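You operate a simulated robot arm through the tools that you are given. There is no shell and no other tool.

The job below is to be done with a simulated robot arm. You get a single attempt, and the scene is never put back.

## Task
Scrub the grey plate clean with soap and rack it.
Fine: soap the teal sponge at the dish, put it back afterwards; plate on the clean rack. What is to be rubbed or washed off counts as gone when no trace of it is left.

The check looks at the end state, three seconds after you hand in, the way a careful person would. Anything else that was tipped, shoved, dropped, spilled or broken makes it a failure.

## Robot
A 7-joint arm with a fingered hand, fixed in place. Base frame: the origin is on the floor under the middle of its stand, x ahead of it, y to its left, z up. Readings come in mm, degrees, newtons and seconds.
It reaches about 1085 mm from its shoulder. Its first joint turns from -166.0 to 166.0 degrees. Payload 3.7 kg.
The TCP is the grasp point between the finger pads, 25 mm short of the fingertips. In the tool frame z runs along the fingers and y along their closing line. The gripper opens to 88 mm; its body begins 29 mm behind the TCP. The gripper is a hand of 5 fingers: y runs from the thumb to the fingers, the wrist lies at [-13, -106, -174] in the tool frame.
Orientation is that of the tool frame in the base frame, as a unit quaternion [w, x, y, z]. With the fingers straight down and the wrist toward the robot, the tool's x, y and z point along [0, 1, 0], [1, 0, 0] and [0, 0, -1] of the base frame.

## Interface
- The arm moves only by the tool move_arm. Its argument "deltas" is a list of rows, each an object of numbers (a shift or turn left out is 0): "x", "y", "z": the shift along the tool's x, y, z in units of 250 mm (1.0 is 250 mm); "wx", "wy", "wz": the turn, a rotation vector about the tool's x, y, z in units of 45 degrees (1.0 is 45 degrees). In form: [{"x": .., "y": .., "z": .., "wx": .., "wy": .., "wz": ..}, ...]. A call has 1 to 20 rows; each row is the pose to reach, as a shift and turn from the pose commanded when the call began, along the tool's axes at that moment. A call with a number of a shift or a turn outside -1 to 1 is refused whole. Rows are played at 5 a second. More than 50 mm and 8.6 degrees between two rows, and nothing of the call is played. Where a pose cannot be reached the arm comes as near as it can. A force on the tool above 40 N (or 10 N above the force at the start of the call, whichever is more), or a blocked arm, ends the call early, and 0.2 s more pass. In this call time passes only in rows, and 0.2 s behind the last. It gives the time, the measured TCP pose, the force on the tool (base axes), the opening and the grip force at its end, in the units of the frame above (readings bear some noise), with the torque about the TCP (base axes, N m) and any sound that the robot's microphone picked up.
- Cameras (640 x 400 px; columns grow to the right, rows downward): "scene" is fixed at [399.1, -652.1, 1479.6]; the picture's right is [0.96, -0.29, 0.00], its down [-0.13, -0.44, -0.89] and it looks along [0.26, 0.85, -0.46] (base axes); focal length 312 px, centre (320, 200). "wrist" rides on the gripper at [59, -79, -105] in the tool frame; the picture's right is [-0.73, 0.32, -0.61], its down [-0.62, -0.68, 0.38] and it looks along [-0.29, 0.66, 0.70] (tool axes); focal length 234 px, centre (320, 200). There is no depth. A picture from a camera that has moved, and an enlarged one, comes with that camera's place and axes in the base frame and with its lens.
- capture(camera): a new picture of that camera. No time passes.
- move_fingers(index, middle, ring, little, thumb_bend, thumb_turn): sets how far each is bent, from 0 (flat) to 1 (curled in); at 0.3 the hand is open as for a grip, at 0.7 the pads meet at the TCP. One left out holds its place. A second passes; each finger stops where it meets its share of the squeeze, and holds until it gets a number again. It is the only way to open and close the hand. It gives what a move gives, with no picture; readings hold the bend of each and the force on index, middle, ring, little, thumb and palm. thumb_turn goes from beside the hand (0) to across from the fingers (1), as for a grip.
- zoom(camera, box): a new picture of the part [left, top, right, bottom] of that camera's present view, enlarged. No time passes.
- hand_in(): hands the job in; it is judged then, once.

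Nothing tells you positions but the pictures and the camera data. Unless the task says otherwise, let go and move clear before handing in.

The tools are called after "Emit:" as name(argument=value, ...) on one line, values as JSON. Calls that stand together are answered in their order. move_arm: Moves the arm, as the interface text tells. Its arguments: {"type":"object","properties":{"deltas":{"type":"array"}},"required":["deltas"]} The other tools are called the same way: move_fingers (index, middle, ring, little, thumb_bend, thumb_turn) moves the fingers one by one; capture (camera) takes a picture; zoom (camera, box) takes an enlarged picture of a part of a camera's view; hand_in () hands the job in.

At the start:

```text
time_s: 0.0
ee_pos: [466.4, 404.7, 1221.2]
tcp_rot: [0.0, 0.708, 0.707, 0.0]
force: [-0.2, 0.5, -0.6]
moment: [0.01, 0.0, 0.01]
grip_width: 87.6
gripper_force: 0.0
shape: jaw
bend: [0.3, 0.3, 0.3, 0.3, 0.3, 0.98]
finger forces: [0.0, 0.0, 0.0, 0.0, 0.1, 0.0]
```

scene: 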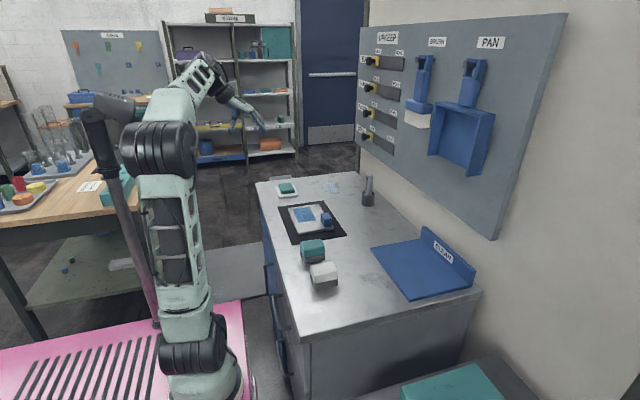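
wrist: 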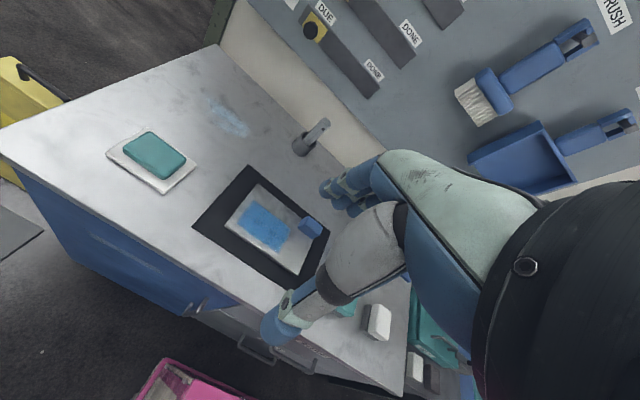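

I see a steel counter with a soap dish (teal block on a white dish), a black mat with a grey plate carrying a blue stain and a blue handle, two sponges (teal and white), and a blue "CLEAN" rack. I'll look closer before moving anything.

Emit:
zoom(camera="scene", box=[250, 160, 410, 260])

Emit:
zoom(camera="scene", box=[280, 210, 500, 348])

Emit:
zoom(camera="wrist", box=[80, 80, 400, 280])

Emit:
zoom(camera="scene", box=[340, 10, 580, 160])

```text
4.00 times, centred on (330, 210) of scene
camera zoom: at [399.1, -652.1, 1479.6], right [0.96, -0.29, 0.0], down [-0.13, -0.44, -0.89], along [0.26, 0.85, -0.46], focal length 1248 px, centre (280, 160)
```

zoom: 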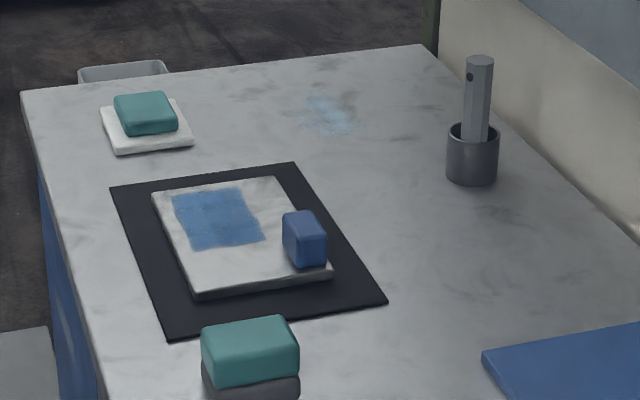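

```text
2.90 times, centred on (390, 279) of scene
camera zoom: at [399.1, -652.1, 1479.6], right [0.96, -0.29, 0.0], down [-0.13, -0.44, -0.89], along [0.26, 0.85, -0.46], focal length 905 px, centre (117, -29)
```

zoom: 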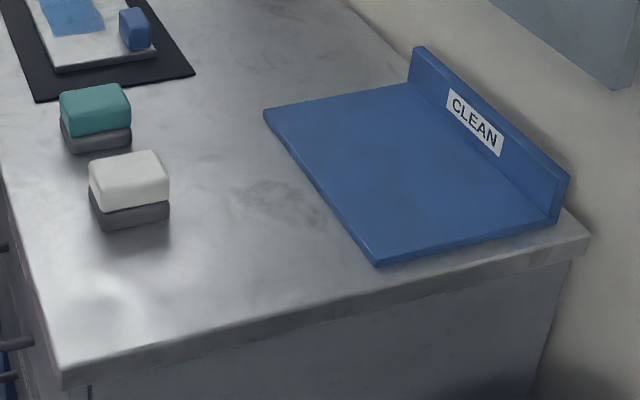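

```text
2.00 times, centred on (240, 180) of wrist
camera zoom: at [389.0, 462.6, 1325.6], right [0.32, -0.73, 0.61], down [-0.68, -0.62, -0.38], along [0.66, -0.29, -0.7], focal length 468 px, centre (480, 240)
```

zoom: 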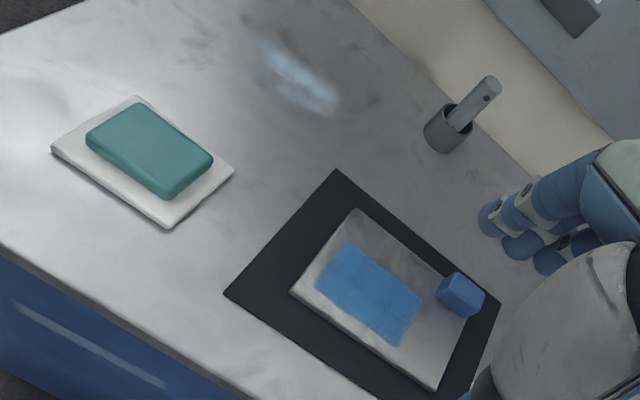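

```text
2.67 times, centred on (460, 85) of scene
camera zoom: at [399.1, -652.1, 1479.6], right [0.96, -0.29, 0.0], down [-0.13, -0.44, -0.89], along [0.26, 0.85, -0.46], focal length 832 px, centre (-53, 507)
```

zoom: 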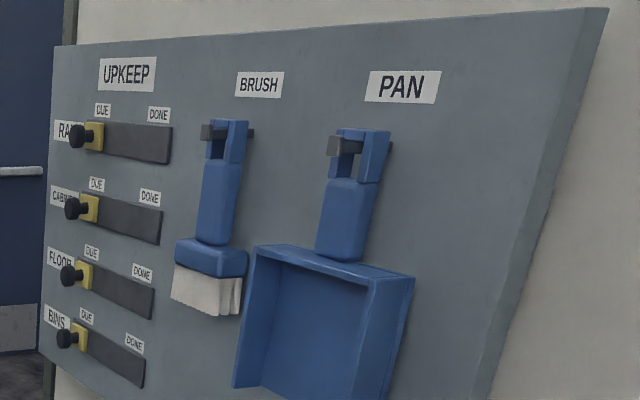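

The plate is near (657, 342), the dish near (621, 604), the teal sponge near (607, 112) and the clean rack around x 794–985, y −147–92, with the counter at about z 860. I'll move the hand high over the near side so the wrist camera can look at the sponge up close.

Emit:
move_arm(deltas=[{"x": -0.15, "y": 0.02, "z": 0.04}, {"x": -0.3, "y": 0.04, "z": 0.08}, {"x": -0.45, "y": 0.06, "z": 0.12}, {"x": -0.6, "y": 0.08, "z": 0.16}, {"x": -0.75, "y": 0.1, "z": 0.2}, {"x": -0.88, "y": 0.12, "z": 0.24}, {"x": -1.0, "y": 0.14, "z": 0.26}])

Emit:
move_arm(deltas=[{"x": -0.15, "y": 0.03, "z": 0.05}, {"x": -0.3, "y": 0.06, "z": 0.1}, {"x": -0.45, "y": 0.09, "z": 0.15}, {"x": -0.54, "y": 0.11, "z": 0.2}, {"x": -0.54, "y": 0.11, "z": 0.25}])

Emit:
capture(camera="wrist")

Emit:
capture(camera="scene")

```text
time_s: 1.6
ee_pos: [500.8, 152.9, 1155.5]
tcp_rot: [0.0, 0.708, 0.707, 0.0]
force: [-0.3, -0.2, 0.2]
moment: [-0.01, -0.01, 0.02]
grip_width: 87.7
gripper_force: 0.0
shape: jaw
bend: [0.3, 0.3, 0.3, 0.3, 0.3, 0.98]
finger forces: [0.0, 0.0, 0.0, 0.1, 0.1, 0.1]
```

```text
time_s: 2.8
ee_pos: [528.2, 18.3, 1093.7]
tcp_rot: [0.0, 0.707, 0.707, 0.0]
force: [-0.3, 0.4, 0.2]
moment: [-0.01, 0.02, -0.01]
grip_width: 87.7
gripper_force: 0.1
shape: jaw
bend: [0.3, 0.3, 0.3, 0.3, 0.3, 0.98]
finger forces: [0.1, 0.1, 0.0, 0.0, 0.0, 0.1]
```

```text
taken
camera wrist: at [451.0, 77.1, 1198.0], right [0.32, -0.73, 0.61], down [-0.68, -0.62, -0.38], along [0.66, -0.29, -0.7], focal length 234 px, centre (320, 200)
```

wrist: 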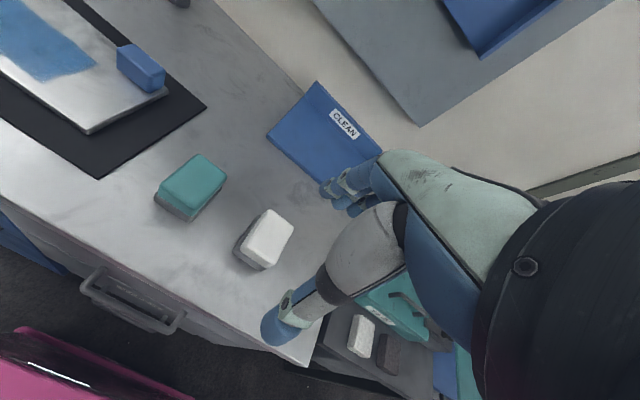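

```text
taken
```

scene: 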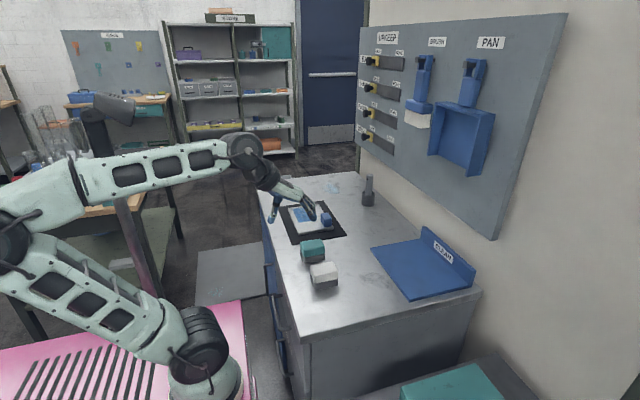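

The sponges are visible in the wrist view. I'll zoom in to see whether the grey underside is part of the sponge.

Emit:
zoom(camera="wrist", box=[130, 130, 322, 290])

Emit:
zoom(camera="wrist", box=[0, 0, 224, 140])

Emit:
zoom(camera="scene", box=[280, 225, 360, 295])

```text
2.50 times, centred on (226, 210) of wrist
camera zoom: at [451.0, 77.1, 1198.0], right [0.32, -0.73, 0.61], down [-0.68, -0.62, -0.38], along [0.66, -0.29, -0.7], focal length 585 px, centre (555, 175)
```

zoom: 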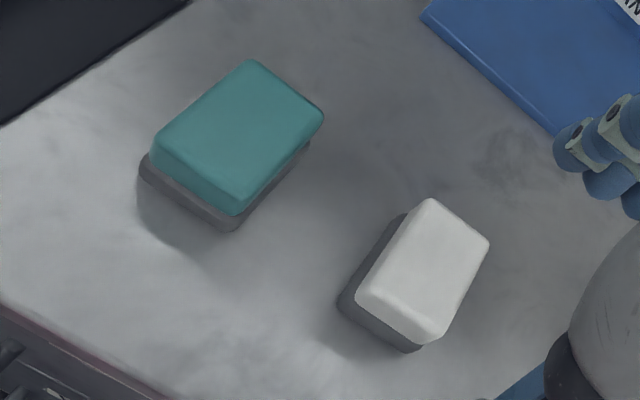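

```text
2.86 times, centred on (112, 70) of wrist
camera zoom: at [451.0, 77.1, 1198.0], right [0.32, -0.73, 0.61], down [-0.68, -0.62, -0.38], along [0.66, -0.29, -0.7], focal length 669 px, centre (914, 571)
```

zoom: 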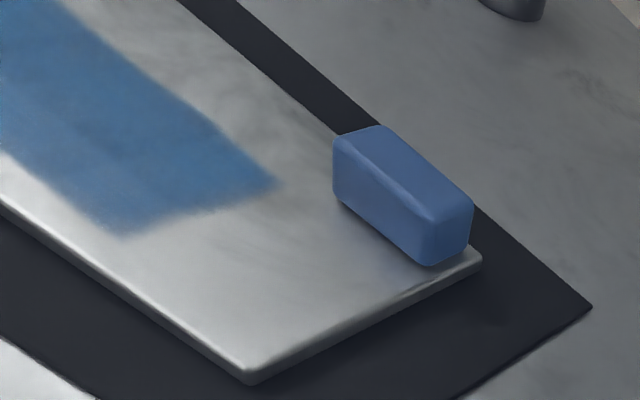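

```text
5.71 times, centred on (320, 260) of scene
camera zoom: at [399.1, -652.1, 1479.6], right [0.96, -0.29, 0.0], down [-0.13, -0.44, -0.89], along [0.26, 0.85, -0.46], focal length 1784 px, centre (320, -143)
```

zoom: 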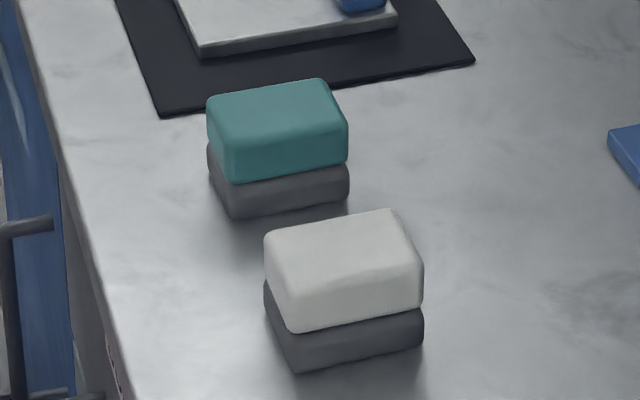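

The teal sponge is a teal body on a grey pad, about 65 mm (x) by 44 mm (y) and 50 mm tall. Its centre is near (607, 119) and its top near z 912. I'll yaw the hand 90° so it closes across the short side, which also keeps the fingers clear of the plate's handle when scrubbing.

Emit:
move_arm(deltas=[{"wz": -0.16}, {"wz": -0.33}, {"wz": -0.5}, {"wz": -0.67}, {"wz": -0.84}, {"wz": -1.0}])

Emit:
move_arm(deltas=[{"wz": -0.16}, {"wz": -0.33}, {"wz": -0.5}, {"wz": -0.67}, {"wz": -0.84}, {"wz": -1.0}])

Emit:
capture(camera="wrist")

Emit:
capture(camera="scene")

```text
time_s: 4.2
ee_pos: [527.5, 19.7, 1092.8]
tcp_rot: [0.0, 0.382, 0.924, 0.0]
force: [0.2, 0.7, -0.5]
moment: [-0.01, -0.01, -0.02]
grip_width: 87.5
gripper_force: 0.1
shape: jaw
bend: [0.3, 0.3, 0.3, 0.3, 0.3, 0.98]
finger forces: [0.1, 0.0, 0.0, 0.0, 0.1, 0.0]
```

```text
time_s: 5.6
ee_pos: [529.2, 19.9, 1093.8]
tcp_rot: [0.001, -0.002, 1.0, 0.0]
force: [0.5, 0.3, -0.1]
moment: [-0.02, 0.01, 0.02]
grip_width: 87.6
gripper_force: 0.1
shape: jaw
bend: [0.3, 0.3, 0.3, 0.3, 0.3, 0.98]
finger forces: [0.1, 0.0, 0.1, 0.0, 0.1, 0.0]
```

```text
taken
camera wrist: at [471.4, -60.2, 1198.3], right [0.73, 0.32, 0.61], down [0.62, -0.68, -0.38], along [0.29, 0.66, -0.7], focal length 234 px, centre (320, 200)
```

wrist: 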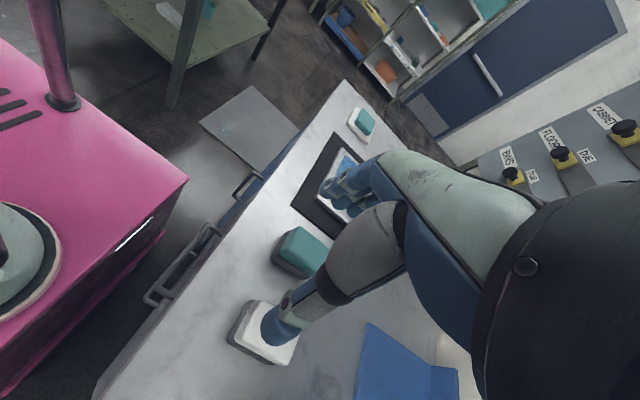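

```text
taken
```

scene: 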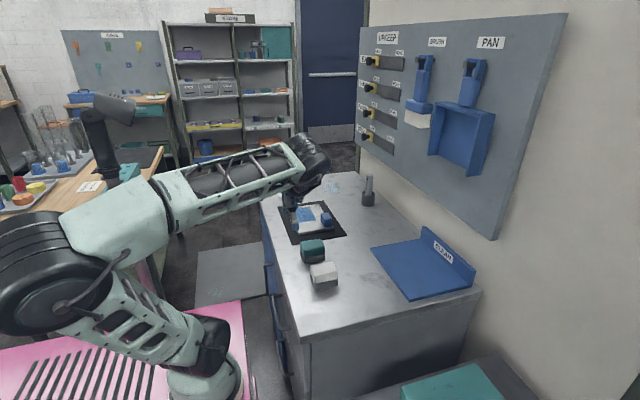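

The yaw worked, so tool x = −base x, tool y = +base y and tool z = down. Next I'll hover above the teal sponge and check alignment.

Emit:
move_arm(deltas=[{"x": -0.08, "y": 0.1, "z": 0.1}, {"x": -0.16, "y": 0.2, "z": 0.2}, {"x": -0.24, "y": 0.3, "z": 0.3}, {"x": -0.312, "y": 0.397, "z": 0.4}, {"x": -0.312, "y": 0.397, "z": 0.415}])

Emit:
capture(camera="wrist")

Emit:
zoom(camera="scene", box=[260, 160, 420, 300])

```text
time_s: 6.8
ee_pos: [606.7, 119.0, 988.7]
tcp_rot: [0.0, 0.0, 1.0, 0.0]
force: [0.2, -0.3, 0.1]
moment: [-0.03, -0.05, -0.02]
grip_width: 87.8
gripper_force: 0.1
shape: jaw
bend: [0.3, 0.3, 0.3, 0.3, 0.3, 0.98]
finger forces: [0.0, 0.1, 0.0, 0.0, 0.0, 0.0]
```

```text
taken
camera wrist: at [549.5, 39.2, 1094.3], right [0.73, 0.32, 0.61], down [0.62, -0.68, -0.38], along [0.29, 0.66, -0.7], focal length 234 px, centre (320, 200)
```

wrist: 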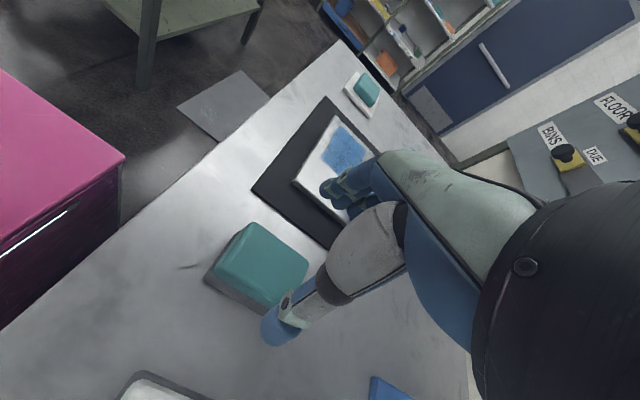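

```text
2.86 times, centred on (340, 230) of scene
camera zoom: at [399.1, -652.1, 1479.6], right [0.96, -0.29, 0.0], down [-0.13, -0.44, -0.89], along [0.26, 0.85, -0.46], focal length 892 px, centre (263, 114)
```

zoom: 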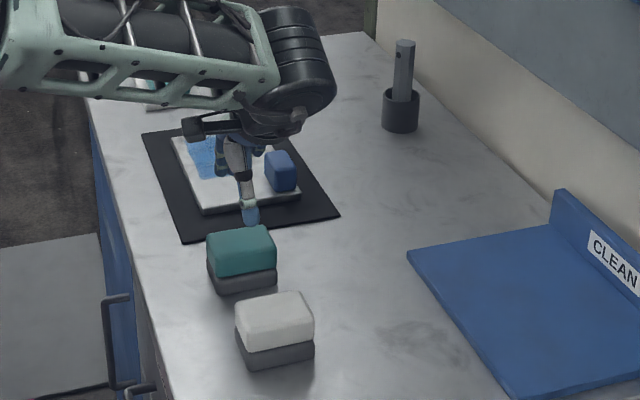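

The sponge centre reads about (607, 116.5), matching my earlier estimate, and the hand clears the white sponge. I'll descend around the teal body in small steps.

Emit:
move_arm(deltas=[{"y": -0.01, "z": 0.08}, {"y": -0.01, "z": 0.16}, {"y": -0.01, "z": 0.22}, {"y": -0.01, "z": 0.27}, {"y": -0.01, "z": 0.31}, {"y": -0.01, "z": 0.345}])

Emit:
capture(camera="wrist")

Emit:
zoom(camera="scene", box=[270, 190, 370, 290])

```text
time_s: 8.2
ee_pos: [606.1, 115.8, 903.7]
tcp_rot: [0.0, 0.0, 1.0, 0.0]
force: [-0.3, -0.3, 0.4]
moment: [0.04, -0.04, 0.01]
grip_width: 87.7
gripper_force: 0.1
shape: jaw
bend: [0.3, 0.3, 0.3, 0.3, 0.3, 0.98]
finger forces: [0.0, 0.0, 0.1, 0.0, 0.1, 0.1]
```

```text
taken
camera wrist: at [549.6, 36.8, 1008.3], right [0.73, 0.32, 0.61], down [0.62, -0.68, -0.38], along [0.29, 0.66, -0.7], focal length 234 px, centre (320, 200)
```

wrist: 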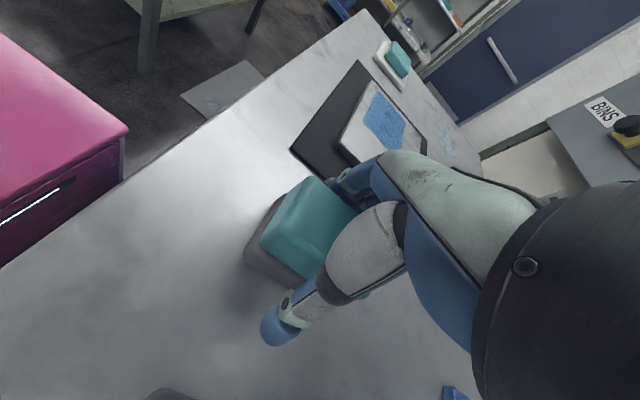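

```text
4.00 times, centred on (320, 240) of scene
camera zoom: at [399.1, -652.1, 1479.6], right [0.96, -0.29, 0.0], down [-0.13, -0.44, -0.89], along [0.26, 0.85, -0.46], focal length 1248 px, centre (320, 40)
```

zoom: 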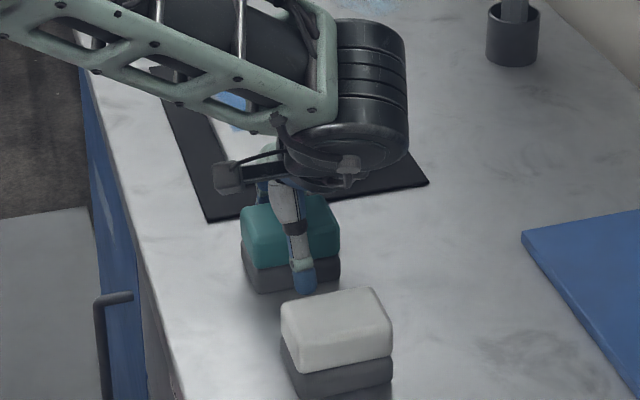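

The thumb sits on the −y side and the fingers on the +y side of the sponge. I'll close gently.

Emit:
move_fingers(index=0.5, middle=0.5, ring=0.5, little=0.5, thumb_bend=0.5)

Emit:
zoom(camera="scene", box=[270, 190, 370, 290])

```text
time_s: 9.2
ee_pos: [607.2, 117.4, 903.2]
tcp_rot: [0.0, 0.0, 1.0, 0.0]
force: [0.3, 1.3, 0.2]
moment: [0.07, -0.02, 0.02]
grip_width: 49.8
gripper_force: 5.2
shape: fingers
bend: [0.47, 0.48, 0.48, 0.5, 0.46, 0.97]
finger forces: [1.8, 1.4, 1.0, 0.4, 4.1, 0.0]
```

```text
4.00 times, centred on (320, 240) of scene
camera zoom: at [399.1, -652.1, 1479.6], right [0.96, -0.29, 0.0], down [-0.13, -0.44, -0.89], along [0.26, 0.85, -0.46], focal length 1248 px, centre (320, 40)
```

zoom: 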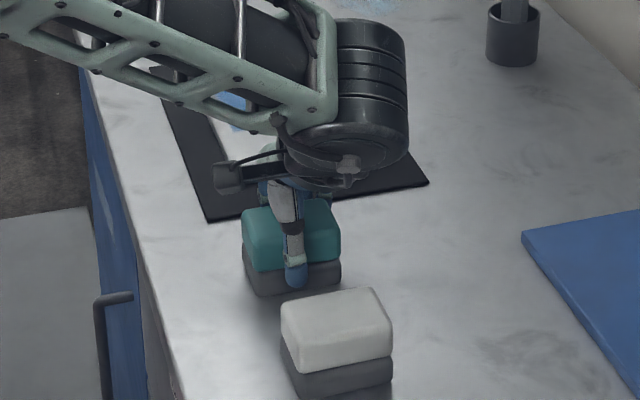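

The pads hold the sponge at about 50 mm width with a light squeeze. I'll tighten a bit more before lifting.

Emit:
move_fingers(index=0.58, middle=0.58, ring=0.58, little=0.58, thumb_bend=0.58)

```text
time_s: 10.2
ee_pos: [607.0, 115.8, 902.8]
tcp_rot: [0.0, 0.0, 1.0, -0.001]
force: [-0.7, 2.8, 2.5]
moment: [0.17, -0.07, 0.07]
grip_width: 48.8
gripper_force: 12.5
shape: fingers
bend: [0.49, 0.51, 0.52, 0.55, 0.47, 0.96]
finger forces: [4.7, 4.1, 3.1, 1.8, 11.6, 0.0]
```

The grip is about 12 N over all the fingers. I'll lift the sponge and check whether the grey pad comes with it.

Emit:
move_arm(deltas=[{"z": -0.06}, {"z": -0.14}, {"z": -0.24}, {"z": -0.36}, {"z": -0.48}])

Emit:
zoom(camera="scene", box=[250, 150, 390, 290])

Emit:
capture(camera="wrist")

```text
time_s: 11.4
ee_pos: [606.6, 115.8, 1024.1]
tcp_rot: [0.001, 0.001, 1.0, 0.0]
force: [-0.2, 1.8, -0.5]
moment: [0.02, -0.01, 0.03]
grip_width: 48.7
gripper_force: 11.1
shape: fingers
bend: [0.49, 0.52, 0.53, 0.55, 0.47, 0.95]
finger forces: [4.4, 3.5, 1.8, 1.2, 11.5, 0.0]
```

```text
2.86 times, centred on (320, 220) of scene
camera zoom: at [399.1, -652.1, 1479.6], right [0.96, -0.29, 0.0], down [-0.13, -0.44, -0.89], along [0.26, 0.85, -0.46], focal length 892 px, centre (320, 143)
```

zoom: 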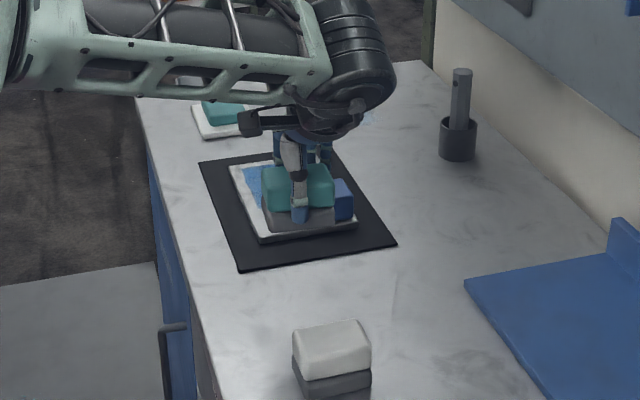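

```text
taken
camera wrist: at [549.3, 36.4, 1129.2], right [0.73, 0.32, 0.61], down [0.62, -0.68, -0.38], along [0.29, 0.66, -0.7], focal length 234 px, centre (320, 200)
```

wrist: 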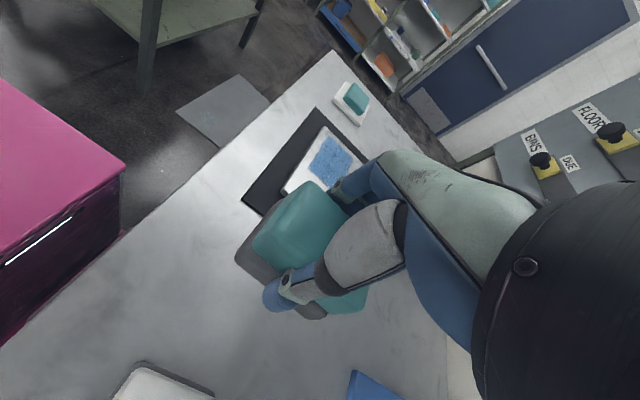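

The grey pad lifts with the sponge, so it is one piece, with its bottom about 41 mm below the TCP. I'll zoom in on the soap dish and the plate from here before travelling.

Emit:
zoom(camera="wrist", box=[310, 70, 390, 130])

Emit:
zoom(camera="scene", box=[265, 165, 325, 205])

Emit:
zoom(camera="wrist", box=[230, 100, 370, 210])

```text
6.67 times, centred on (350, 100) of wrist
camera zoom: at [549.3, 36.4, 1129.2], right [0.73, 0.32, 0.61], down [0.62, -0.68, -0.38], along [0.29, 0.66, -0.7], focal length 1561 px, centre (120, 867)
```

zoom: 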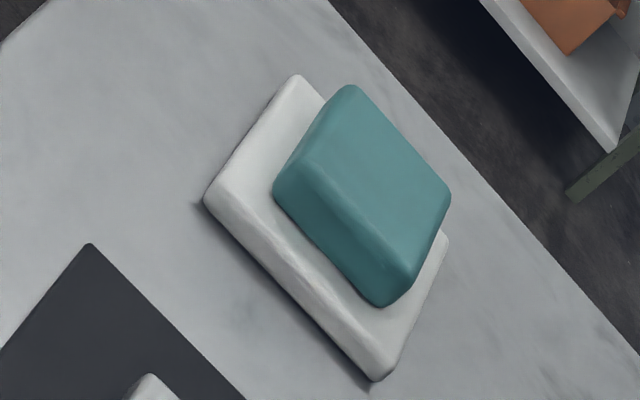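

```text
10.00 times, centred on (295, 185) of scene
camera zoom: at [399.1, -652.1, 1479.6], right [0.96, -0.29, 0.0], down [-0.13, -0.44, -0.89], along [0.26, 0.85, -0.46], focal length 3121 px, centre (570, 350)
```

zoom: 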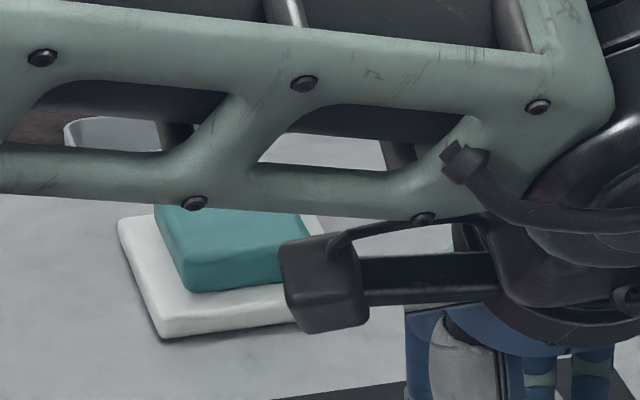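

```text
3.64 times, centred on (300, 155) of wrist
camera zoom: at [549.3, 36.4, 1129.2], right [0.73, 0.32, 0.61], down [0.62, -0.68, -0.38], along [0.29, 0.66, -0.7], focal length 852 px, centre (393, 364)
```

zoom: 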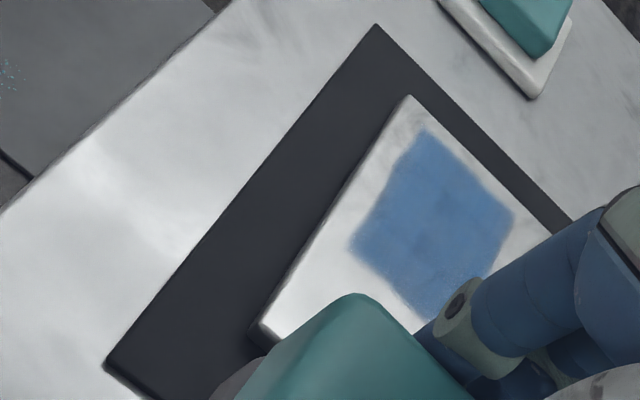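

The soap bar spans about x 599–652 and y 567–637, with its top near z 890, so the pad should touch when the TCP is near z 931. I'll carry the sponge there at height.

Emit:
move_arm(deltas=[{"x": -0.01, "y": 0.1}, {"x": -0.02, "y": 0.25}, {"x": -0.03, "y": 0.4}, {"x": -0.05, "y": 0.55}, {"x": -0.06, "y": 0.7}, {"x": -0.07, "y": 0.85}, {"x": -0.076, "y": 1.0}])

Emit:
move_arm(deltas=[{"y": 0.15}, {"y": 0.3}, {"y": 0.45}, {"y": 0.6}, {"y": 0.75}, {"y": 0.88}, {"y": 0.946}, {"y": 0.946, "z": 0.1}, {"y": 0.946, "z": 0.2}, {"y": 0.946, "z": 0.24}])

Emit:
capture(camera="wrist")

Emit:
zoom(camera="scene", box=[240, 130, 380, 250])

```text
time_s: 13.0
ee_pos: [625.8, 366.9, 1022.2]
tcp_rot: [0.0, 0.001, 1.0, 0.0]
force: [0.6, 0.1, -0.7]
moment: [0.0, 0.0, 0.01]
grip_width: 48.8
gripper_force: 11.7
shape: fingers
bend: [0.49, 0.52, 0.53, 0.55, 0.47, 0.95]
finger forces: [4.6, 3.5, 1.7, 1.2, 11.3, 0.0]
```

```text
time_s: 15.2
ee_pos: [624.0, 602.1, 963.4]
tcp_rot: [0.0, 0.0, 1.0, -0.001]
force: [-0.7, 0.1, 0.3]
moment: [-0.02, 0.02, 0.0]
grip_width: 48.6
gripper_force: 10.5
shape: fingers
bend: [0.49, 0.52, 0.53, 0.56, 0.47, 0.95]
finger forces: [4.6, 3.4, 1.8, 1.1, 11.1, 0.0]
```

```text
taken
camera wrist: at [568.6, 523.0, 1067.2], right [0.73, 0.32, 0.61], down [0.62, -0.68, -0.38], along [0.29, 0.66, -0.7], focal length 234 px, centre (320, 200)
```

wrist: 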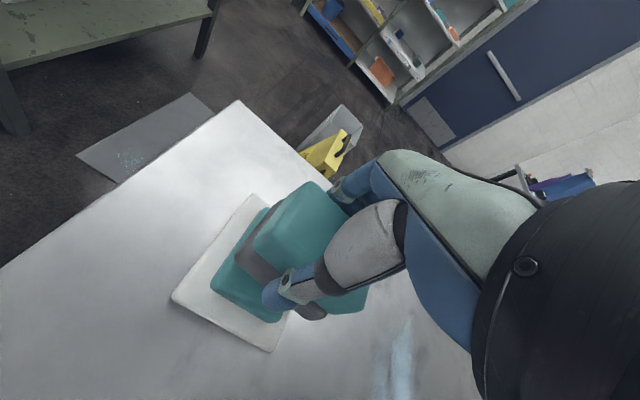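

```text
3.33 times, centred on (310, 190) of scene
camera zoom: at [399.1, -652.1, 1479.6], right [0.96, -0.29, 0.0], down [-0.13, -0.44, -0.89], along [0.26, 0.85, -0.46], focal length 1040 px, centre (353, 233)
```

zoom: 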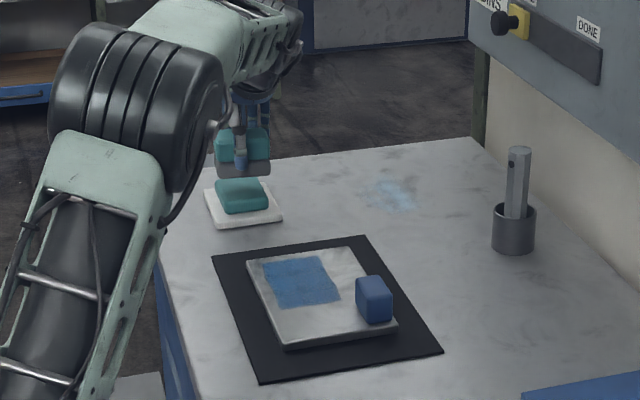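

The sponge hangs directly over the soap bar. I'll go down to just above contact, then creep with force checks.

Emit:
move_arm(deltas=[{"z": 0.04}, {"z": 0.08}, {"z": 0.108}])

Emit:
move_arm(deltas=[{"z": 0.008}, {"z": 0.016}])

Emit:
zoom(camera="scene", box=[270, 155, 330, 205])

```text
time_s: 16.0
ee_pos: [627.3, 603.1, 937.3]
tcp_rot: [-0.001, 0.0, 1.0, 0.0]
force: [-0.8, -0.5, 2.1]
moment: [0.07, -0.05, -0.02]
grip_width: 48.4
gripper_force: 11.7
shape: fingers
bend: [0.5, 0.52, 0.53, 0.56, 0.47, 0.95]
finger forces: [4.4, 3.4, 2.6, 0.9, 11.7, 0.0]
```

```text
time_s: 16.6
ee_pos: [626.9, 602.6, 934.7]
tcp_rot: [0.0, 0.001, 1.0, 0.001]
force: [1.0, -1.8, 16.2]
moment: [0.26, -0.16, -0.01]
grip_width: 49.0
gripper_force: 13.5
shape: fingers
bend: [0.5, 0.52, 0.53, 0.56, 0.48, 0.95]
finger forces: [4.2, 3.8, 3.8, 0.7, 14.2, 0.0]
```

```text
8.00 times, centred on (300, 180) of scene
camera zoom: at [399.1, -652.1, 1479.6], right [0.96, -0.29, 0.0], down [-0.13, -0.44, -0.89], along [0.26, 0.85, -0.46], focal length 2497 px, centre (480, 360)
```

zoom: 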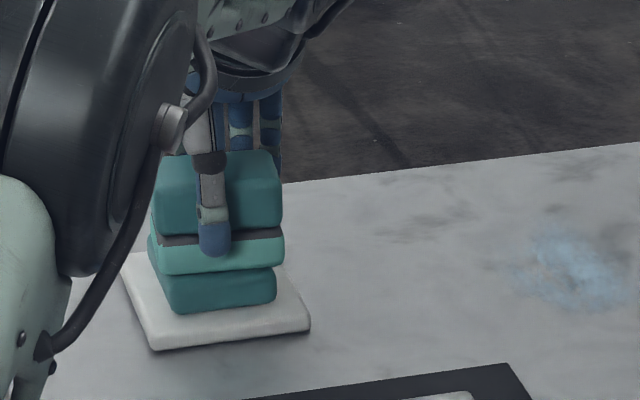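

The pad touched at about z 937, pressed to 16 N, and has turned soapy teal. I'll lift straight off and inspect the pad and soap.

Emit:
move_arm(deltas=[{"z": -0.016}, {"z": -0.06}, {"z": -0.16}, {"z": -0.28}])

Emit:
zoom(camera="scene", box=[260, 125, 340, 205])

Emit:
zoom(camera="wrist", box=[150, 150, 390, 380])

```text
time_s: 17.6
ee_pos: [626.2, 603.3, 1001.7]
tcp_rot: [-0.001, 0.0, 1.0, 0.0]
force: [0.6, -0.3, -1.8]
moment: [0.03, 0.01, 0.02]
grip_width: 48.7
gripper_force: 9.8
shape: fingers
bend: [0.5, 0.53, 0.54, 0.56, 0.48, 0.95]
finger forces: [4.3, 3.1, 1.9, 0.9, 10.4, 0.0]
```

```text
5.00 times, centred on (300, 165) of scene
camera zoom: at [399.1, -652.1, 1479.6], right [0.96, -0.29, 0.0], down [-0.13, -0.44, -0.89], along [0.26, 0.85, -0.46], focal length 1561 px, centre (420, 375)
```

zoom: 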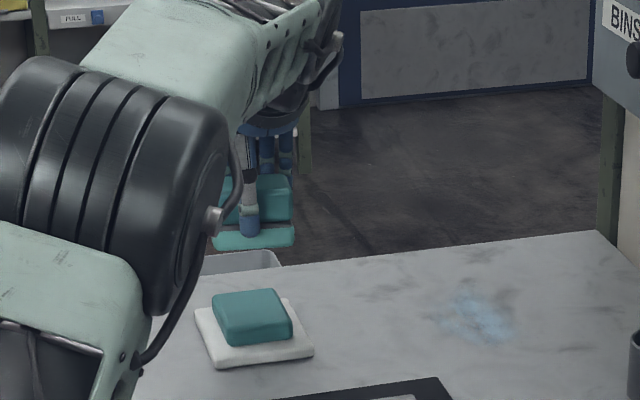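

```text
1.74 times, centred on (270, 265) of wrist
camera zoom: at [568.5, 523.4, 1106.7], right [0.73, 0.32, 0.61], down [0.62, -0.68, -0.38], along [0.29, 0.66, -0.7], focal length 407 px, centre (407, 87)
```

zoom: 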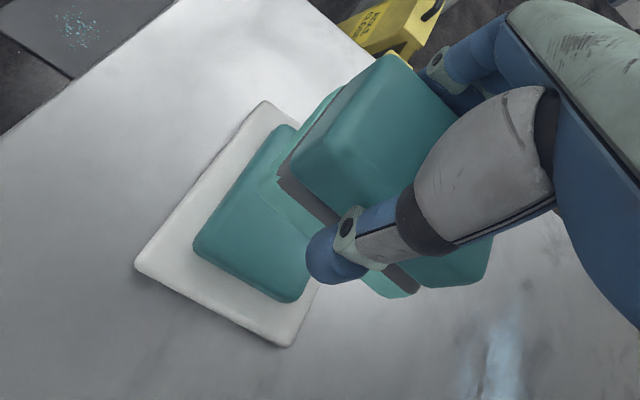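

The pad now carries a visible soap film, and the soap bar and dish haven't moved. Next I'll carry the sponge over the stain, which spans about x 607–680 and y 311–418, and creep down at its middle.

Emit:
move_arm(deltas=[{"x": -0.01, "y": -0.1}, {"x": -0.02, "y": -0.25}, {"x": -0.03, "y": -0.4}, {"x": -0.04, "y": -0.55}, {"x": -0.05, "y": -0.7}, {"x": -0.06, "y": -0.85}, {"x": -0.068, "y": -0.956}, {"x": -0.068, "y": -0.956, "z": 0.1}, {"x": -0.068, "y": -0.956, "z": 0.2}, {"x": -0.068, "y": -0.956, "z": 0.25}])

Emit:
capture(camera="wrist")

Emit:
zoom(camera="scene", box=[260, 160, 360, 260])

```text
time_s: 19.8
ee_pos: [642.1, 364.1, 940.0]
tcp_rot: [0.001, 0.001, 1.0, 0.0]
force: [0.3, 0.0, -0.2]
moment: [-0.02, 0.0, 0.04]
grip_width: 48.5
gripper_force: 9.9
shape: fingers
bend: [0.5, 0.53, 0.54, 0.56, 0.48, 0.95]
finger forces: [4.4, 3.3, 1.7, 0.8, 10.2, 0.0]
```

```text
taken
camera wrist: at [585.3, 284.2, 1044.8], right [0.73, 0.32, 0.61], down [0.62, -0.68, -0.38], along [0.29, 0.66, -0.7], focal length 234 px, centre (320, 200)
```

wrist: 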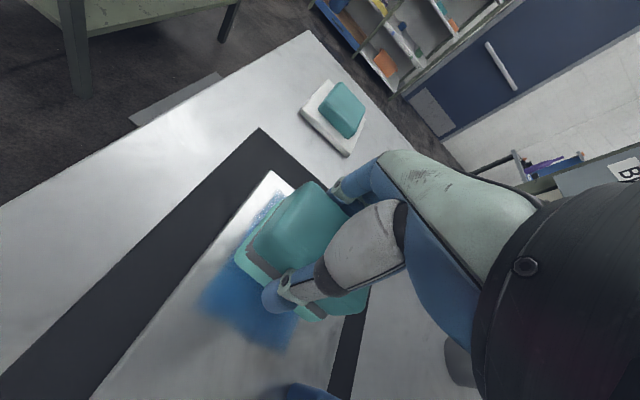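

```text
4.00 times, centred on (310, 210) of scene
camera zoom: at [399.1, -652.1, 1479.6], right [0.96, -0.29, 0.0], down [-0.13, -0.44, -0.89], along [0.26, 0.85, -0.46], focal length 1248 px, centre (360, 160)
```

zoom: 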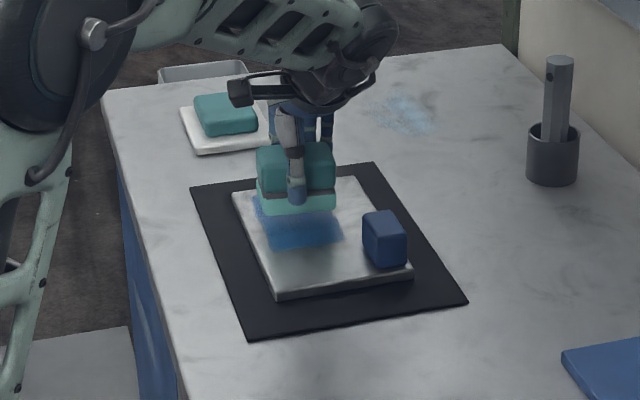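

The sponge is centred over the stain with the handle clear. I'll creep down to contact.

Emit:
move_arm(deltas=[{"z": 0.016}, {"z": 0.032}, {"z": 0.048}, {"z": 0.056}])

Emit:
move_arm(deltas=[{"z": 0.004}, {"z": 0.008}])

```text
time_s: 20.8
ee_pos: [643.7, 364.2, 927.1]
tcp_rot: [0.001, 0.0, 1.0, -0.001]
force: [0.7, 0.3, 0.0]
moment: [-0.03, -0.03, 0.04]
grip_width: 48.6
gripper_force: 10.4
shape: fingers
bend: [0.5, 0.53, 0.54, 0.56, 0.48, 0.95]
finger forces: [4.4, 3.1, 1.7, 0.8, 10.2, 0.0]
```

```text
time_s: 21.4
ee_pos: [643.2, 363.1, 923.2]
tcp_rot: [0.0, 0.0, 1.0, 0.0]
force: [0.9, -0.5, -0.2]
moment: [0.0, 0.03, -0.01]
grip_width: 48.7
gripper_force: 10.3
shape: fingers
bend: [0.5, 0.53, 0.54, 0.56, 0.48, 0.95]
finger forces: [4.3, 3.3, 1.7, 0.8, 10.2, 0.1]
```

Emit:
move_arm(deltas=[{"z": 0.004}, {"z": 0.008}])

Emit:
move_arm(deltas=[{"z": 0.004}, {"z": 0.008}])

```text
time_s: 22.0
ee_pos: [643.3, 363.5, 922.7]
tcp_rot: [0.0, 0.001, 1.0, 0.0]
force: [-0.6, -0.5, -1.3]
moment: [-0.02, 0.0, -0.02]
grip_width: 48.6
gripper_force: 9.8
shape: fingers
bend: [0.5, 0.53, 0.54, 0.56, 0.48, 0.95]
finger forces: [4.4, 3.2, 1.7, 0.8, 10.2, 0.0]
```

```text
time_s: 22.6
ee_pos: [643.0, 363.2, 921.2]
tcp_rot: [0.0, 0.0, 1.0, 0.0]
force: [-1.0, -1.6, 4.0]
moment: [0.09, -0.1, -0.02]
grip_width: 48.4
gripper_force: 11.6
shape: fingers
bend: [0.5, 0.53, 0.54, 0.56, 0.48, 0.95]
finger forces: [4.1, 3.2, 3.3, 0.7, 11.3, 0.0]
```

Contact is at about z 921 with 4 N. I'll press 1 mm more and make a gentle test stroke in y.

Emit:
move_arm(deltas=[{"z": 0.003}, {"z": 0.003, "y": 0.03}, {"z": 0.003, "y": 0.06}, {"z": 0.003, "y": 0.09}, {"z": 0.003, "y": 0.12}, {"z": 0.003, "y": 0.15}, {"z": 0.003, "y": 0.12}, {"z": 0.003, "y": 0.09}, {"z": 0.003, "y": 0.06}, {"z": 0.003, "y": 0.03}, {"z": 0.003, "y": 0.0}])

Emit:
zoom(camera="scene", box=[260, 160, 360, 260])

Emit:
capture(camera="wrist")

```text
time_s: 25.0
ee_pos: [642.2, 363.7, 920.0]
tcp_rot: [0.0, 0.0, 1.0, 0.001]
force: [2.4, 4.1, 7.2]
moment: [0.37, -0.15, 0.12]
grip_width: 48.6
gripper_force: 13.1
shape: fingers
bend: [0.49, 0.52, 0.53, 0.56, 0.48, 0.96]
finger forces: [5.4, 4.6, 4.6, 1.5, 10.3, 0.0]
```

```text
4.00 times, centred on (310, 210) of scene
camera zoom: at [399.1, -652.1, 1479.6], right [0.96, -0.29, 0.0], down [-0.13, -0.44, -0.89], along [0.26, 0.85, -0.46], focal length 1248 px, centre (360, 160)
```

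zoom: 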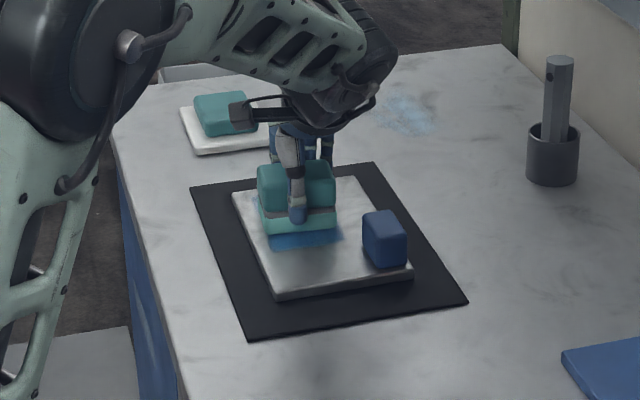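

```text
taken
camera wrist: at [585.3, 284.3, 1023.9], right [0.73, 0.32, 0.61], down [0.62, -0.68, -0.38], along [0.29, 0.66, -0.7], focal length 234 px, centre (320, 200)
```

wrist: 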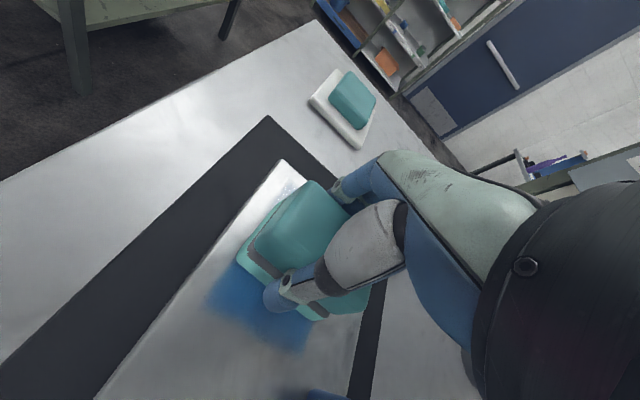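

The plate stays put and the stain behind the sponge looks wiped. I'll continue over the −y half and back.

Emit:
move_arm(deltas=[{"y": -0.03}, {"y": -0.06}, {"y": -0.09}, {"y": -0.12}, {"y": -0.15}, {"y": -0.12}, {"y": -0.09}, {"y": -0.06}, {"y": -0.03}, {"y": 0.0}, {"y": 0.04}, {"y": 0.08}, {"y": 0.12}, {"y": 0.15}])

Emit:
zoom(camera="scene", box=[260, 160, 360, 260])

Emit:
capture(camera="wrist")

```text
time_s: 28.0
ee_pos: [642.2, 399.8, 918.3]
tcp_rot: [0.0, 0.0, 1.0, 0.0]
force: [-0.5, -5.1, 8.8]
moment: [0.0, -0.02, 0.02]
grip_width: 48.8
gripper_force: 11.1
shape: fingers
bend: [0.51, 0.54, 0.55, 0.57, 0.48, 0.95]
finger forces: [3.7, 3.0, 2.3, 0.1, 13.9, 0.0]
```

```text
4.00 times, centred on (310, 210) of scene
camera zoom: at [399.1, -652.1, 1479.6], right [0.96, -0.29, 0.0], down [-0.13, -0.44, -0.89], along [0.26, 0.85, -0.46], focal length 1248 px, centre (360, 160)
```

zoom: 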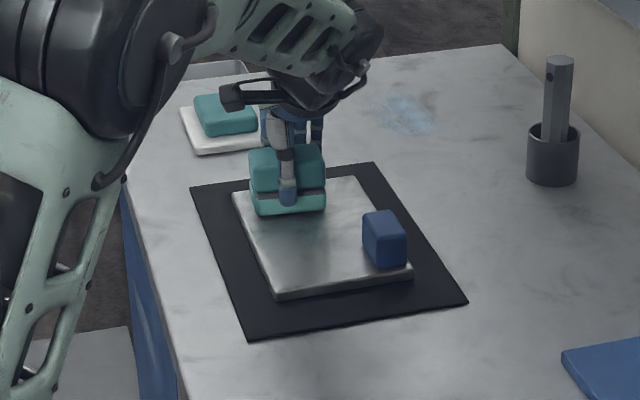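

```text
taken
camera wrist: at [584.9, 321.5, 1024.0], right [0.73, 0.32, 0.61], down [0.62, -0.68, -0.38], along [0.29, 0.66, -0.7], focal length 234 px, centre (320, 200)
```

wrist: 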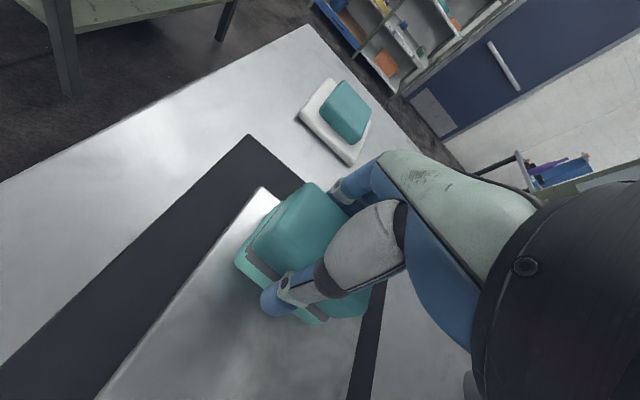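

The stain looks gone along the main strip. I'll make two more offset passes along both edges to clear any faint traces.

Emit:
move_arm(deltas=[{"x": 0.02}, {"x": 0.036}, {"x": 0.036, "y": -0.04}, {"x": 0.036, "y": -0.08}, {"x": 0.036, "y": -0.12}, {"x": 0.036, "y": -0.16}, {"x": 0.036, "y": -0.2}, {"x": 0.036, "y": -0.25}, {"x": 0.036, "y": -0.3}, {"x": 0.0, "y": -0.3}, {"x": -0.04, "y": -0.3}, {"x": -0.04, "y": -0.25}, {"x": -0.04, "y": -0.2}, {"x": -0.04, "y": -0.16}, {"x": -0.04, "y": -0.12}, {"x": -0.04, "y": -0.08}, {"x": -0.04, "y": -0.04}, {"x": -0.04, "y": 0.0}, {"x": 0.0, "y": 0.0}])

Emit:
move_arm(deltas=[{"z": -0.06}, {"z": -0.2}, {"z": -0.36}, {"z": -0.44}])

Emit:
zoom(camera="scene", box=[270, 180, 350, 240])

Emit:
capture(camera="wrist")

```text
time_s: 32.0
ee_pos: [643.0, 401.2, 918.6]
tcp_rot: [0.001, 0.002, 1.0, 0.0]
force: [2.2, -0.1, 2.8]
moment: [0.08, -0.07, -0.04]
grip_width: 48.9
gripper_force: 11.5
shape: fingers
bend: [0.5, 0.53, 0.54, 0.57, 0.48, 0.95]
finger forces: [5.2, 3.5, 2.4, 0.3, 11.0, 0.1]
```

```text
time_s: 33.0
ee_pos: [643.2, 400.2, 1028.5]
tcp_rot: [0.001, 0.0, 1.0, 0.0]
force: [0.0, 0.6, 0.4]
moment: [0.02, 0.01, -0.02]
grip_width: 48.8
gripper_force: 10.9
shape: fingers
bend: [0.5, 0.53, 0.54, 0.57, 0.48, 0.95]
finger forces: [5.0, 3.3, 1.8, 0.4, 10.6, 0.0]
```

```text
6.67 times, centred on (310, 210) of scene
camera zoom: at [399.1, -652.1, 1479.6], right [0.96, -0.29, 0.0], down [-0.13, -0.44, -0.89], along [0.26, 0.85, -0.46], focal length 2081 px, centre (387, 133)
```

zoom: 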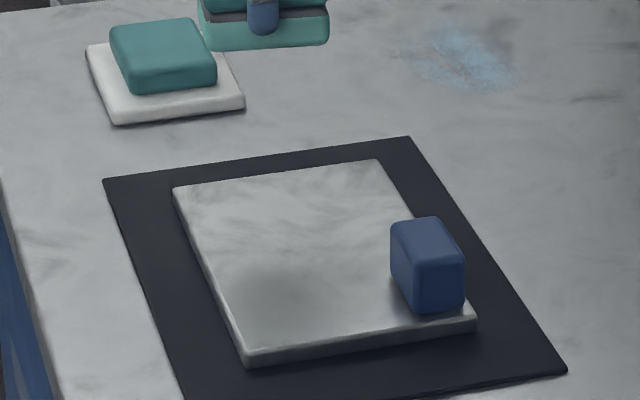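

```text
taken
camera wrist: at [586.0, 321.2, 1134.2], right [0.73, 0.32, 0.61], down [0.62, -0.68, -0.38], along [0.29, 0.66, -0.7], focal length 234 px, centre (320, 200)
```

wrist: 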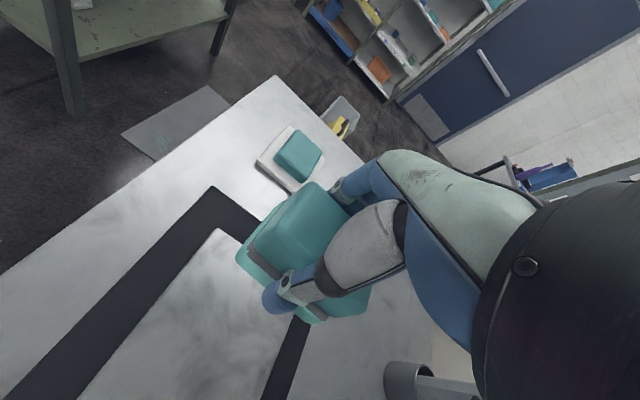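

From the scene camera the plate looks clean and it hasn't shifted. I'll carry the sponge back toward its spot at height and recheck the plate from the wrist camera there.

Emit:
move_arm(deltas=[{"x": 0.02, "y": -0.1}, {"x": 0.04, "y": -0.25}, {"x": 0.06, "y": -0.4}, {"x": 0.08, "y": -0.55}, {"x": 0.1, "y": -0.7}, {"x": 0.12, "y": -0.85}, {"x": 0.144, "y": -1.0}])

Emit:
move_arm(deltas=[{"y": -0.07}, {"y": -0.14}])

Emit:
capture(camera="wrist")

Emit:
zoom(camera="wrist", box=[230, 100, 370, 210])

Emit:
zoom(camera="scene", box=[250, 150, 390, 290])

```text
time_s: 34.6
ee_pos: [605.8, 150.2, 1027.8]
tcp_rot: [0.001, 0.0, 1.0, 0.001]
force: [-0.1, -0.1, -0.9]
moment: [0.02, 0.02, -0.04]
grip_width: 49.1
gripper_force: 10.2
shape: fingers
bend: [0.5, 0.53, 0.54, 0.57, 0.48, 0.95]
finger forces: [5.0, 3.2, 1.6, 0.4, 10.5, 0.0]
```

```text
time_s: 35.2
ee_pos: [606.0, 115.9, 1029.8]
tcp_rot: [-0.001, 0.0, 1.0, 0.0]
force: [-0.5, -0.3, -1.1]
moment: [0.01, 0.01, -0.01]
grip_width: 48.7
gripper_force: 10.3
shape: fingers
bend: [0.5, 0.53, 0.54, 0.57, 0.48, 0.95]
finger forces: [5.2, 3.2, 1.7, 0.4, 10.4, 0.1]
```

```text
taken
camera wrist: at [548.9, 36.4, 1133.8], right [0.73, 0.32, 0.61], down [0.62, -0.68, -0.38], along [0.29, 0.66, -0.7], focal length 234 px, centre (320, 200)
```

wrist: 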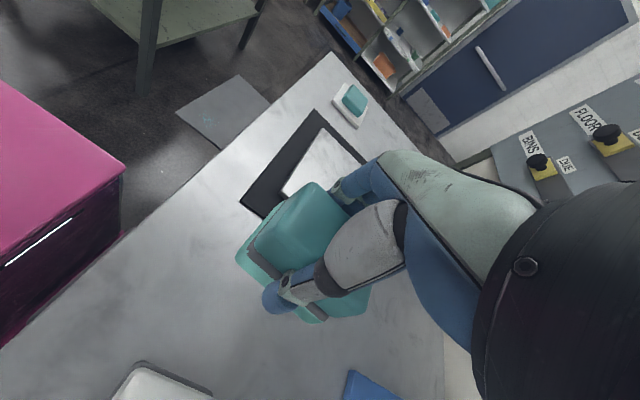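

```text
3.64 times, centred on (300, 155) of wrist
camera zoom: at [548.9, 36.4, 1133.8], right [0.73, 0.32, 0.61], down [0.62, -0.68, -0.38], along [0.29, 0.66, -0.7], focal length 852 px, centre (393, 364)
```

zoom: 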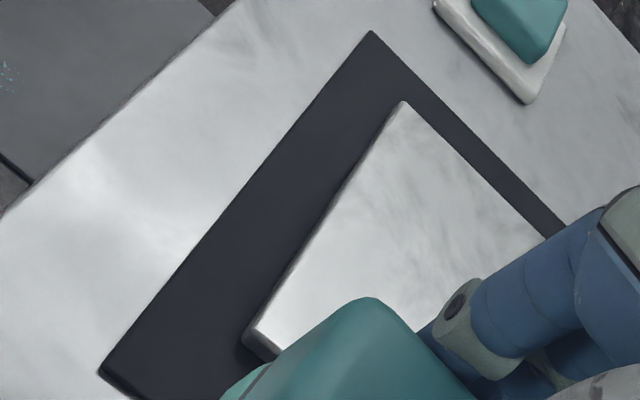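

```text
2.86 times, centred on (320, 220) of scene
camera zoom: at [399.1, -652.1, 1479.6], right [0.96, -0.29, 0.0], down [-0.13, -0.44, -0.89], along [0.26, 0.85, -0.46], focal length 892 px, centre (320, 143)
```

zoom: 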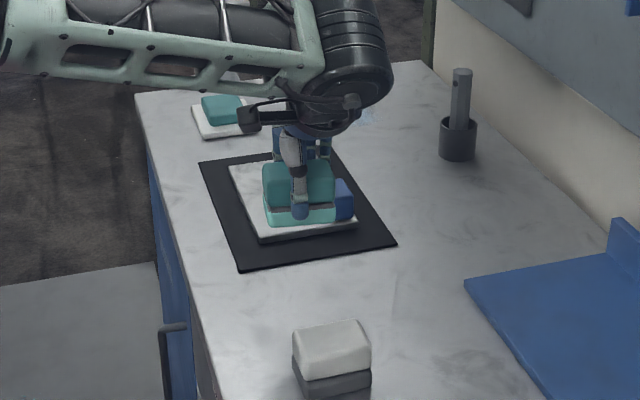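

The plate shows no trace of blue from this side either. I'll lower the sponge back onto its original spot.

Emit:
move_arm(deltas=[{"z": 0.1}, {"z": 0.2}, {"z": 0.3}, {"z": 0.38}, {"z": 0.44}, {"z": 0.48}])

Emit:
move_arm(deltas=[{"z": 0.006}, {"z": 0.012}])

```text
time_s: 36.6
ee_pos: [606.5, 116.6, 908.9]
tcp_rot: [0.001, -0.001, 1.0, 0.0]
force: [1.0, 0.4, -0.4]
moment: [0.02, 0.01, 0.01]
grip_width: 48.9
gripper_force: 10.7
shape: fingers
bend: [0.5, 0.53, 0.54, 0.57, 0.48, 0.95]
finger forces: [5.1, 3.2, 1.7, 0.4, 10.3, 0.0]
```

```text
time_s: 37.2
ee_pos: [606.3, 115.6, 905.6]
tcp_rot: [0.0, 0.001, 1.0, -0.001]
force: [-0.1, 0.0, 0.1]
moment: [0.01, 0.0, 0.01]
grip_width: 49.0
gripper_force: 9.5
shape: fingers
bend: [0.5, 0.53, 0.54, 0.57, 0.48, 0.95]
finger forces: [5.1, 3.2, 1.6, 0.4, 10.4, 0.0]
```

Emit:
move_arm(deltas=[{"z": 0.005}, {"z": 0.01}])

```text
time_s: 37.8
ee_pos: [607.1, 115.4, 904.4]
tcp_rot: [0.001, 0.001, 1.0, 0.0]
force: [-0.8, -0.5, 1.1]
moment: [0.06, -0.03, -0.01]
grip_width: 48.6
gripper_force: 10.7
shape: fingers
bend: [0.5, 0.53, 0.54, 0.57, 0.48, 0.95]
finger forces: [4.8, 3.2, 2.3, 0.5, 11.1, 0.0]
```

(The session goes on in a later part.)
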